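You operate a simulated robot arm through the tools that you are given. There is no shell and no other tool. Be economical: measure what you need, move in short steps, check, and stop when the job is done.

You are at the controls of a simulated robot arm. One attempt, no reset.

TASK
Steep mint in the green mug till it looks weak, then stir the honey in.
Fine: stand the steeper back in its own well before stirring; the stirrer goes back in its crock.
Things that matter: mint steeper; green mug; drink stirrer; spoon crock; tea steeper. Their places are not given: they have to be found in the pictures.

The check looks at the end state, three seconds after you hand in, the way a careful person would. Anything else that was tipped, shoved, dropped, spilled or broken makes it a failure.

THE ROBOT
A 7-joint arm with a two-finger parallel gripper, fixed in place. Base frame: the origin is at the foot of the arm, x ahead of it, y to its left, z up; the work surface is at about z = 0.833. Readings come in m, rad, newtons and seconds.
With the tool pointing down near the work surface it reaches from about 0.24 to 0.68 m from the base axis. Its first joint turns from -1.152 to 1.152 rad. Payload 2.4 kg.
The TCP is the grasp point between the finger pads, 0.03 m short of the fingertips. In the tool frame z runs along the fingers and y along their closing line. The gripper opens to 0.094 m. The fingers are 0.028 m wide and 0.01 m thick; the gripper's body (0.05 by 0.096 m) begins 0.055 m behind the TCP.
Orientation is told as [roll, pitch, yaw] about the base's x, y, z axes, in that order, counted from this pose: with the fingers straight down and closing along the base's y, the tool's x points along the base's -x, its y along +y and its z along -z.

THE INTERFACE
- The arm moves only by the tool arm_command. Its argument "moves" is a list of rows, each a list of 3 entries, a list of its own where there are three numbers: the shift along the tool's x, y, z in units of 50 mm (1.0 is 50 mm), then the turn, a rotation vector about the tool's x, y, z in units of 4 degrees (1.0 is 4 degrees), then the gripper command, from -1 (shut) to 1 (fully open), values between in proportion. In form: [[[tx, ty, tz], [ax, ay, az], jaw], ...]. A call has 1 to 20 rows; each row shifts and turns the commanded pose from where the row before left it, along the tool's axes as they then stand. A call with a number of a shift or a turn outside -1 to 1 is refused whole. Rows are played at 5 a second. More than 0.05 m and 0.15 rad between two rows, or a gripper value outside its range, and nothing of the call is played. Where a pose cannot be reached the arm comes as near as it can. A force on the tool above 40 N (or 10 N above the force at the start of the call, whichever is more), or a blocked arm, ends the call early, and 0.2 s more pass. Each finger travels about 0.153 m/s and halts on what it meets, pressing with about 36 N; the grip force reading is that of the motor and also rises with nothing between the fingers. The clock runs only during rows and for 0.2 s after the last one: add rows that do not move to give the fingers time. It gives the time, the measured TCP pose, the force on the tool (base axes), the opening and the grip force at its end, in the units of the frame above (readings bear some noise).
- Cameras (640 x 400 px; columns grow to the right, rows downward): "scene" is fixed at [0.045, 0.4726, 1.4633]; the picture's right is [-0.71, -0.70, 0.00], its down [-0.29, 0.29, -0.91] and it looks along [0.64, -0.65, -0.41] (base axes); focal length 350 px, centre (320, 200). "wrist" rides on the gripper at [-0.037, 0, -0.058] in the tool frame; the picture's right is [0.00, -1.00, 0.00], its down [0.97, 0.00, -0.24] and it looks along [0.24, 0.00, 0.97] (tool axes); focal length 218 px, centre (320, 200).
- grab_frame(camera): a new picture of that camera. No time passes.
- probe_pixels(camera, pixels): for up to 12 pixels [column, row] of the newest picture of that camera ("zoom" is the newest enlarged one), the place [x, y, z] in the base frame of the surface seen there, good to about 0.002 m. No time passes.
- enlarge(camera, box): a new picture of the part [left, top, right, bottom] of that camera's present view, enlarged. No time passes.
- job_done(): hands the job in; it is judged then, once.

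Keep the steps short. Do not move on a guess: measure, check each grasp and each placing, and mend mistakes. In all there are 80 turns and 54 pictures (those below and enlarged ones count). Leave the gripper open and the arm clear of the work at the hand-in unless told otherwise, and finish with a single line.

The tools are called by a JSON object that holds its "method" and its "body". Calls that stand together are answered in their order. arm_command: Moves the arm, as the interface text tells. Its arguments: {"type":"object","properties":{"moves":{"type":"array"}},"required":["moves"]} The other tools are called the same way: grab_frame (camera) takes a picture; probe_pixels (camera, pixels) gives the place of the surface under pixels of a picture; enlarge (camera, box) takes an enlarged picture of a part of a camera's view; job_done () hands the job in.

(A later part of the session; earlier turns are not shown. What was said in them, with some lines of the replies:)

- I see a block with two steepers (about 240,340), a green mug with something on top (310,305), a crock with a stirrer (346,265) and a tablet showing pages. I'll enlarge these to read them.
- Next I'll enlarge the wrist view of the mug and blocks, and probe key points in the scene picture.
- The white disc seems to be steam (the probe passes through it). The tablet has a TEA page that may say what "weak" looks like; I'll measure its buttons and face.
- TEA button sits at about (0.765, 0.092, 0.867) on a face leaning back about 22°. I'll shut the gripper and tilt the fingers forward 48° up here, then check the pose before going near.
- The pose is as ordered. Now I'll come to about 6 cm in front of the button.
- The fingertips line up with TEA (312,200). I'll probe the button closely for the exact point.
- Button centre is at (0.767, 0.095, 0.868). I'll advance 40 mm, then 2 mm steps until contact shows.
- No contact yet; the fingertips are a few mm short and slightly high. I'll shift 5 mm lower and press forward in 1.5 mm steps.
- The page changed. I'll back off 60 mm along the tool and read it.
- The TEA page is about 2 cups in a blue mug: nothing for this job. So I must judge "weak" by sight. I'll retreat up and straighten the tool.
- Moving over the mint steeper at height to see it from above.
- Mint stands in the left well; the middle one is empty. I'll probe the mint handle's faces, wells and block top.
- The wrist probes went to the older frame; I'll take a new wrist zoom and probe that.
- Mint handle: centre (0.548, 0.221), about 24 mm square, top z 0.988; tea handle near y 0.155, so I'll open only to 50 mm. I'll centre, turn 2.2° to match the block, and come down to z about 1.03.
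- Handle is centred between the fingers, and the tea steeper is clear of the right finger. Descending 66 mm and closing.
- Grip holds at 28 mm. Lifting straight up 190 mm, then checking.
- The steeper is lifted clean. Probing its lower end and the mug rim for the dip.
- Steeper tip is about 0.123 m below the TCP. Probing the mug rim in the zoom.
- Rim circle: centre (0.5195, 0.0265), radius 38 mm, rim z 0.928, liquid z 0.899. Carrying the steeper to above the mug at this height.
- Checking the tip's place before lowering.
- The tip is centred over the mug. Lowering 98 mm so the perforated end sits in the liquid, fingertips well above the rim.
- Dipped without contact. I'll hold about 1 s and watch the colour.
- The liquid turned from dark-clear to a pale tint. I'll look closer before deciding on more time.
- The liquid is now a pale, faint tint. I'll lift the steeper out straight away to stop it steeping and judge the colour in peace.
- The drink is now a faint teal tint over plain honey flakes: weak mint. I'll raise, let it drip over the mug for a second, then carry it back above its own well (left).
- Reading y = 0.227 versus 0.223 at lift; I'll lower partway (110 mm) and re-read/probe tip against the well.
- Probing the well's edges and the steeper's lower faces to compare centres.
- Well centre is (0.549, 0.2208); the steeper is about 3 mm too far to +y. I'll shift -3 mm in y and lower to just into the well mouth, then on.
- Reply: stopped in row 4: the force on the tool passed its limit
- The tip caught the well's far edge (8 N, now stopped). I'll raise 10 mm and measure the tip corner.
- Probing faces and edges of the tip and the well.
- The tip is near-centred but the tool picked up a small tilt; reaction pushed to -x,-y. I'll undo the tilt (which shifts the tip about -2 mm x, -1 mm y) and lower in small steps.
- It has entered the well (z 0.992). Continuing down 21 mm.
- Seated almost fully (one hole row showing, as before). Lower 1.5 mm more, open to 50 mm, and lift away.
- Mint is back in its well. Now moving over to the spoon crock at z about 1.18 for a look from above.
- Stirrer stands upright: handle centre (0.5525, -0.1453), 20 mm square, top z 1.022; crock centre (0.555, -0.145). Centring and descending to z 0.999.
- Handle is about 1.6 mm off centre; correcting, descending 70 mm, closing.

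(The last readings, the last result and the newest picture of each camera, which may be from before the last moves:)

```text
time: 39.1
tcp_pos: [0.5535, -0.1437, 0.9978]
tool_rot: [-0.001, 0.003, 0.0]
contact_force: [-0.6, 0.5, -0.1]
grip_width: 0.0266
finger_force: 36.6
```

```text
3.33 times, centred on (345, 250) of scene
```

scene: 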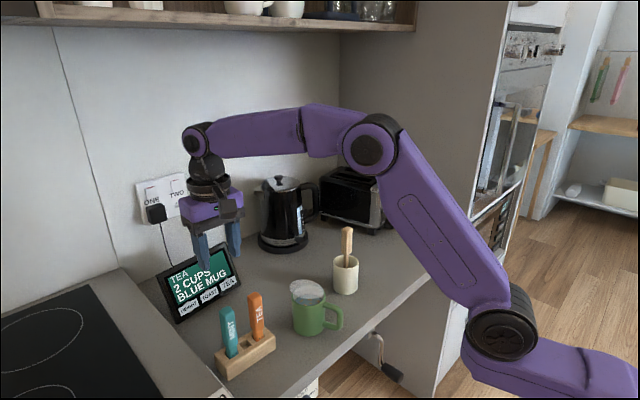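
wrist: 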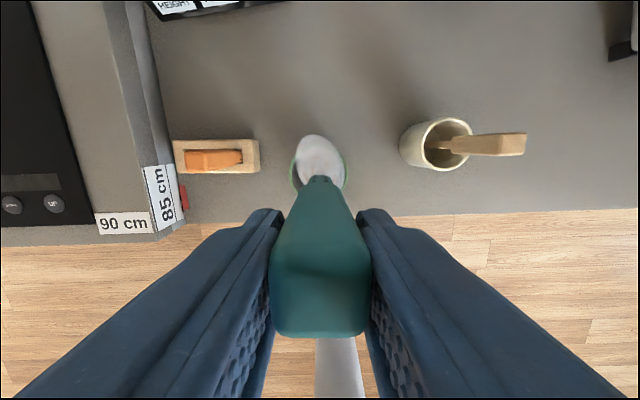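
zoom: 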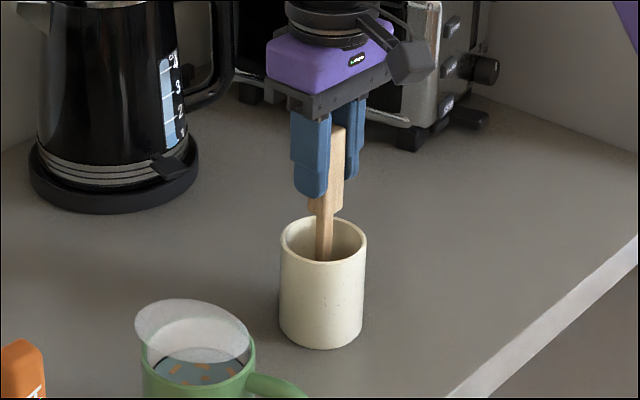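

Gripped at 26.6 mm, crock unmoved. Lifting 150 mm, then over the mug.

{"method": "arm_command", "body": {"moves": [[[0, 0, -0.4], [0, 0, 0], -1], [[0, 0, -0.8], [0, 0, 0], -1], [[0, 0, -0.9], [0, 0, 0], -1], [[0, 0, -0.9], [0, 0, 0], -1], [[0, 0, 0], [0, 0, 0], -1], [[0.17, 0.85, 0], [0, 0, 0], -1], [[0.17, 0.85, 0], [0, 0, 0], -1], [[0.17, 0.85, 0], [0, 0, 0], -1], [[0.17, 0.85, 0], [0, 0, 0], -1], [[0, 0, 0], [0, 0, 0], -1], [[0, 0, 0], [0, 0, 0], -1]]}}

{"method": "enlarge", "body": {"camera": "scene", "box": [265, 190, 365, 340]}}

```text
time: 41.5
tcp_pos: [0.5216, 0.0268, 1.1475]
tool_rot: [-0.001, 0.002, 0.001]
contact_force: [-0.4, -0.5, -0.5]
grip_width: 0.0264
finger_force: 36.4
```

```text
2.67 times, centred on (315, 265) of scene
```

zoom: 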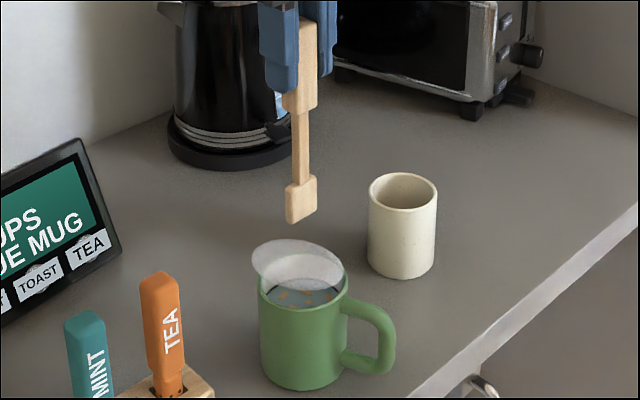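

The stirrer ends in a paddle; probing it to know its centre, width and lower end.

{"method": "probe_pixels", "body": {"camera": "zoom", "pixels": [[287, 205], [296, 205], [306, 202], [315, 198], [291, 221], [300, 218], [314, 210], [300, 160], [293, 100], [310, 80]]}}

```text
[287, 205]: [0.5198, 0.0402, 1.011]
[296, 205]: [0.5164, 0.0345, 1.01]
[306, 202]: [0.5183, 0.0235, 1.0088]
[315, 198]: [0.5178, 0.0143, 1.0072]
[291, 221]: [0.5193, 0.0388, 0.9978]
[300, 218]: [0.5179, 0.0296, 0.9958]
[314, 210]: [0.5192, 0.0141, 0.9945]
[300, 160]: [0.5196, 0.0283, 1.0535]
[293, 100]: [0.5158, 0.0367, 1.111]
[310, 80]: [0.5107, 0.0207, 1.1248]
```

Paddle 27 mm wide along y, tip 0.155 m below the TCP, centred over the mug. Lowering 134 mm so the tip is about 0.858 (in the liquid, off the floor).

{"method": "arm_command", "body": {"moves": [[[0.02, 0, 0.7], [0, 0, 0], -1], [[0, 0, 0.7], [0, 0, 0], -1], [[0, 0, 0.6], [0, 0, 0], -1], [[0, 0, 0.4], [0, 0, 0], -1], [[0, 0, 0.28], [0, 0, 0], -1], [[0, 0, 0], [0, 0, 0], -1]]}}

{"method": "enlarge", "body": {"camera": "scene", "box": [275, 240, 355, 340]}}

```text
time: 42.9
tcp_pos: [0.5214, 0.0262, 1.0131]
tool_rot: [-0.002, 0.001, 0.002]
contact_force: [0.7, 1.0, -0.2]
grip_width: 0.0264
finger_force: 35.8
```

```text
4.00 times, centred on (315, 290) of scene
```

zoom: 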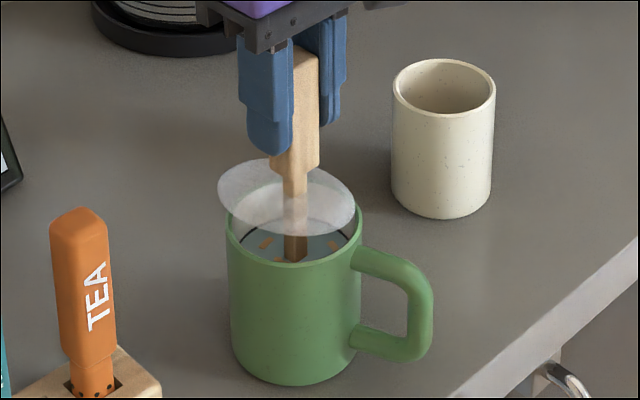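

In the liquid with no contact. Stirring: two circles of 12 mm radius.

{"method": "arm_command", "body": {"moves": [[[0.24, 0, 0], [0, 0, 0], -1], [[-0.07, 0.17, 0], [0, 0, 0], -1], [[-0.17, 0.07, 0], [0, 0, 0], -1], [[-0.17, -0.07, 0], [0, 0, 0], -1], [[-0.07, -0.17, 0], [0, 0, 0], -1], [[0.07, -0.17, 0], [0, 0, 0], -1], [[0.17, -0.07, 0], [0, 0, 0], -1], [[0.17, 0.07, 0], [0, 0, 0], -1], [[0.07, 0.17, 0], [0, 0, 0], -1], [[-0.07, 0.17, 0], [0, 0, 0], -1], [[-0.17, 0.07, 0], [0, 0, 0], -1], [[-0.17, -0.07, 0], [0, 0, 0], -1], [[-0.07, -0.17, 0], [0, 0, 0], -1], [[0.07, -0.17, 0], [0, 0, 0], -1], [[0.17, -0.07, 0], [0, 0, 0], -1], [[0.17, 0.07, 0], [0, 0, 0], -1], [[0.07, 0.17, 0], [0, 0, 0], -1], [[-0.24, 0, 0], [0, 0, 0], -1]]}}

{"method": "enlarge", "body": {"camera": "scene", "box": [285, 275, 335, 325]}}

```text
time: 46.7
tcp_pos: [0.5202, 0.0282, 1.0144]
tool_rot: [-0.002, 0.002, 0.0]
contact_force: [0.4, 0.6, -0.7]
grip_width: 0.0269
finger_force: 36.0
```

```text
8.00 times, centred on (310, 300) of scene
```

zoom: 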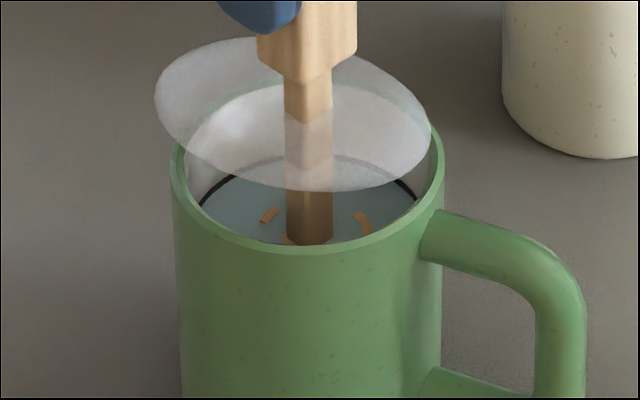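

The honey patches have shrunk; more stirring is needed. Another two and a bit circles, same guard.

{"method": "arm_command", "body": {"moves": [[[0.24, 0, 0], [0, 0, 0], -1], [[-0.07, 0.17, 0], [0, 0, 0], -1], [[-0.17, 0.07, 0], [0, 0, 0], -1], [[-0.17, -0.07, 0], [0, 0, 0], -1], [[-0.07, -0.17, 0], [0, 0, 0], -1], [[0.07, -0.17, 0], [0, 0, 0], -1], [[0.17, -0.07, 0], [0, 0, 0], -1], [[0.17, 0.07, 0], [0, 0, 0], -1], [[0.07, 0.17, 0], [0, 0, 0], -1], [[-0.07, 0.17, 0], [0, 0, 0], -1], [[-0.17, 0.07, 0], [0, 0, 0], -1], [[-0.17, -0.07, 0], [0, 0, 0], -1], [[-0.07, -0.17, 0], [0, 0, 0], -1], [[0.07, -0.17, 0], [0, 0, 0], -1], [[0.17, -0.07, 0], [0, 0, 0], -1], [[0.17, 0.07, 0], [0, 0, 0], -1], [[0.07, 0.17, 0], [0, 0, 0], -1], [[-0.24, 0, 0], [0, 0, 0], -1]]}}

{"method": "enlarge", "body": {"camera": "scene", "box": [285, 275, 335, 325]}}

```text
time: 50.5
tcp_pos: [0.5179, 0.0263, 1.0152]
tool_rot: [-0.001, 0.0, 0.001]
contact_force: [-0.8, -0.3, -1.3]
grip_width: 0.0269
finger_force: 36.0
```

```text
8.00 times, centred on (310, 300) of scene
```

zoom: 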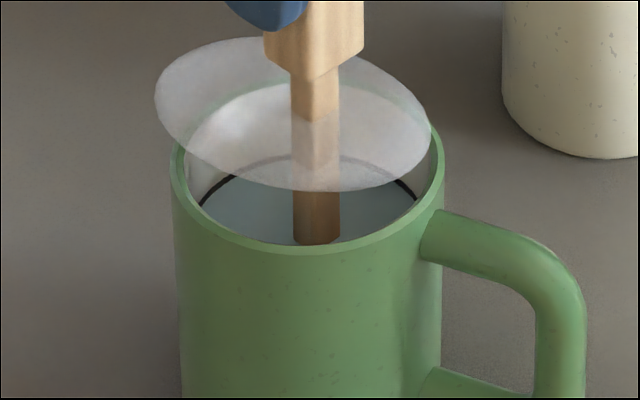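

No honey patches visible. Lifting out straight, pausing over the mug to drip, and looking at the surface.

{"method": "arm_command", "body": {"moves": [[[0, 0, -0.5], [0, 0, 0], -1], [[0, 0, -0.6], [0, 0, 0], -1], [[0, 0, -0.5], [0, 0, 0], -1], [[0, 0, 0], [0, 0, 0], -1], [[0, 0, 0], [0, 0, 0], -1], [[0, 0, 0], [0, 0, 0], -1], [[0, 0, -0.5], [0, 0, 0], -1], [[0, 0, -0.6], [0, 0, 0], -1], [[0, 0, 0], [0, 0, 0], -1], [[0, 0, 0], [0, 0, 0], -1]]}}

{"method": "enlarge", "body": {"camera": "scene", "box": [280, 240, 340, 320]}}

```text
time: 52.7
tcp_pos: [0.5201, 0.0273, 1.1492]
tool_rot: [-0.001, 0.0, 0.001]
contact_force: [1.3, -0.4, 0.1]
grip_width: 0.0269
finger_force: 36.1
```

```text
5.00 times, centred on (310, 280) of scene
```

zoom: 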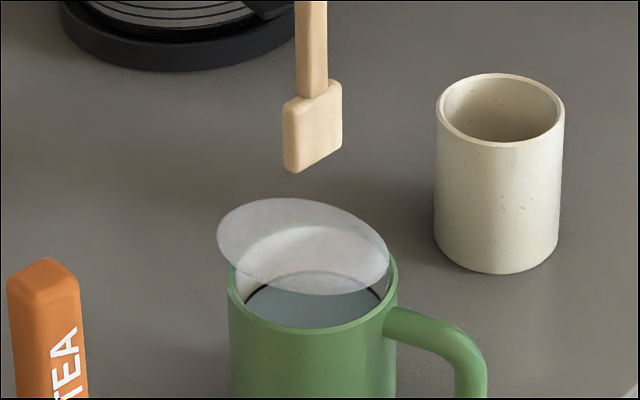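

Honey is stirred in, and the drink is a pale even tint. Carrying the stirrer back above the crock.

{"method": "arm_command", "body": {"moves": [[[-0.17, -0.85, 0], [0, 0, 0], -1], [[-0.17, -0.85, 0], [0, 0, 0], -1], [[-0.17, -0.85, 0], [0, 0, 0], -1], [[-0.19, -0.85, 0], [0, 0, 0], -1], [[0, 0, 0], [0, 0, 0], -1], [[0, 0, 0], [0, 0, 0], -1]]}}

{"method": "enlarge", "body": {"camera": "scene", "box": [300, 200, 390, 310]}}

```text
time: 54.1
tcp_pos: [0.5564, -0.1459, 1.1521]
tool_rot: [-0.001, 0.003, 0.001]
contact_force: [0.1, -0.1, -0.4]
grip_width: 0.0268
finger_force: 35.5
```

```text
3.64 times, centred on (345, 255) of scene
```

zoom: 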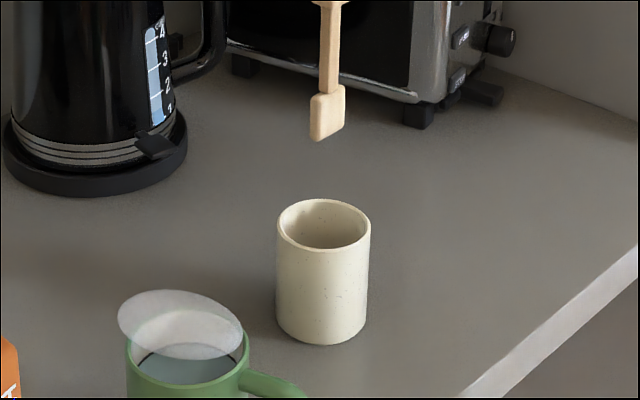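

{"method": "probe_pixels", "body": {"camera": "zoom", "pixels": [[313, 118], [320, 120], [331, 115], [341, 108], [317, 137], [341, 125], [328, 70], [279, 225], [322, 246], [369, 222], [322, 201]]}}

```text
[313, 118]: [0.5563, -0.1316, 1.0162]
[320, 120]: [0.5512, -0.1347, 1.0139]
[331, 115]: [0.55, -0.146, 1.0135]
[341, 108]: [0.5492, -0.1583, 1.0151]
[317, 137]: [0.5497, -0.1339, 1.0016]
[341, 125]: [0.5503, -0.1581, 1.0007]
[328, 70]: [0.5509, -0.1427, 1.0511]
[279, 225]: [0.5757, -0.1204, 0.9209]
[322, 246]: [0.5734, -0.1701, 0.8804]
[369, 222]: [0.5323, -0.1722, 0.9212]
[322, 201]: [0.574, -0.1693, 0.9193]
```

The paddle is right over the crock's centre. Lowering 150 mm, last bit slowly.

{"method": "arm_command", "body": {"moves": [[[0, 0, 0.8], [0, 0, 0], -1], [[0, 0, 0.8], [0, 0, 0], -1], [[0, 0, 0.7], [0, 0, 0], -1], [[0, 0, 0.5], [0, 0, 0], -1], [[0, 0, 0.15], [0, 0, 0], -1], [[0, 0, 0.05], [0, 0, 0], -1], [[0, 0, 0], [0, 0, 0], -1]]}}

{"method": "enlarge", "body": {"camera": "scene", "box": [290, 190, 400, 310]}}

```text
time: 55.7
tcp_pos: [0.554, -0.1449, 0.9992]
tool_rot: [-0.002, 0.001, 0.0]
contact_force: [-0.3, 0.4, -0.6]
grip_width: 0.0269
finger_force: 36.0
```

```text
3.33 times, centred on (345, 250) of scene
```

zoom: 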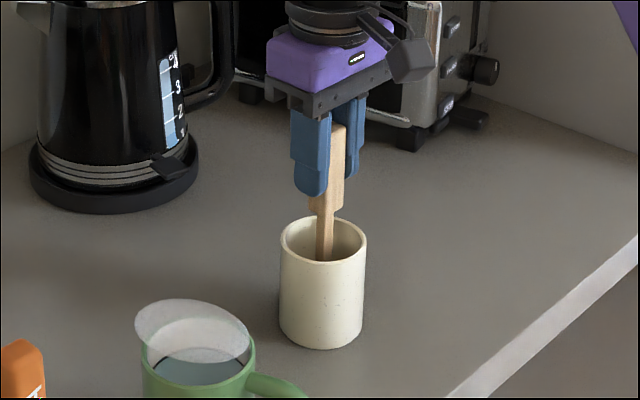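

It is back to the height it stood at. A last 1.5 mm down, release to 50 mm, settle, and lift away.

{"method": "arm_command", "body": {"moves": [[[0, 0, 0.03], [0, 0, 0], -1], [[0, 0, 0], [0, 0, 0], -1], [[0, 0, 0], [0, 0, 0], 0.064], [[0, 0, 0], [0, 0, 0], 0.064], [[0, 0, 0], [0, 0, 0], 0.064], [[0, 0, -0.3], [0, 0, 0], 0.064], [[0, 0, -0.8], [0, 0, 0], 0.064], [[0, 0, -1], [0, 0, 0], 0.064], [[0, 0, -1], [0, 0, 0], 0.064], [[0, 0, -1], [0, 0, 0], 0.064], [[0.8, 0, -0.3], [0, 0, 0], 1], [[0.8, 0, 0], [0, 0, 0], 1], [[0, 0, 0], [0, 0, 0], 1]]}}

{"method": "grab_frame", "body": {"camera": "scene"}}

{"method": "enlarge", "body": {"camera": "scene", "box": [200, 210, 370, 390]}}

```text
time: 58.5
tcp_pos: [0.4779, -0.1464, 1.2212]
tool_rot: [-0.001, 0.001, 0.001]
contact_force: [-0.2, 0.4, 0.0]
grip_width: 0.094
finger_force: 0.1
```

```text
9 pictures are left
```

scene: 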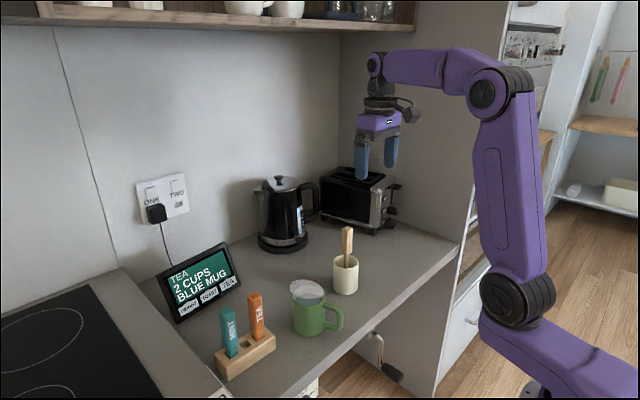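

```text
2.22 times, centred on (285, 300) of scene
```

zoom: 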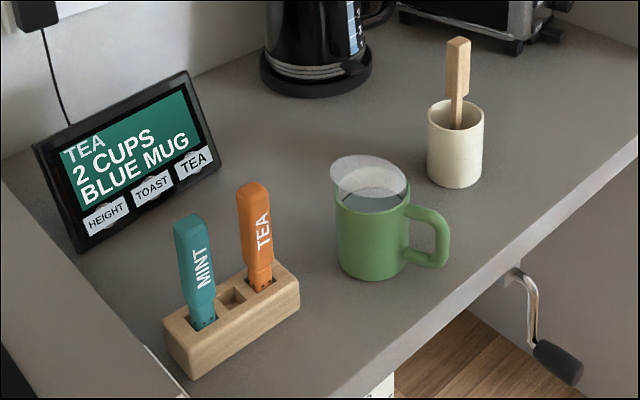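

Everything stands in place. One last close look at the drink's colour.

{"method": "enlarge", "body": {"camera": "scene", "box": [285, 275, 335, 315]}}

{"method": "enlarge", "body": {"camera": "wrist", "box": [60, 80, 260, 205]}}

```text
10.00 times, centred on (310, 295) of scene
```

zoom: 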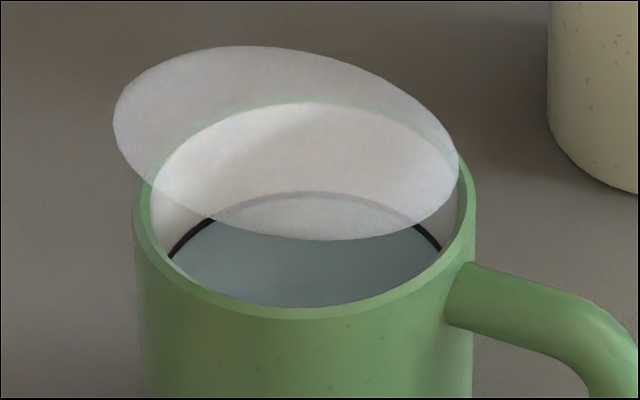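

```text
3.20 times, centred on (160, 142) of wrist
```

zoom: 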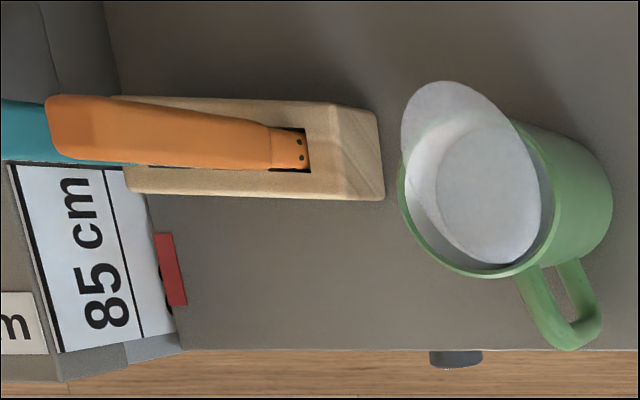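

The drink is an even, pale teal: weak mint with the honey gone. The arm is clear and the gripper open, so I'm handing in.

{"method": "job_done", "body": {}}

```text
The job is handed in.
```

I steeped the mint briefly until the drink was a pale, weak teal, put the steeper back in its own well, then stirred until no honey showed and returned the stirrer to its crock; I judged "weak" by eye, and the tablet is still on its TEA page because I opened it looking for steeping guidance (there was none).
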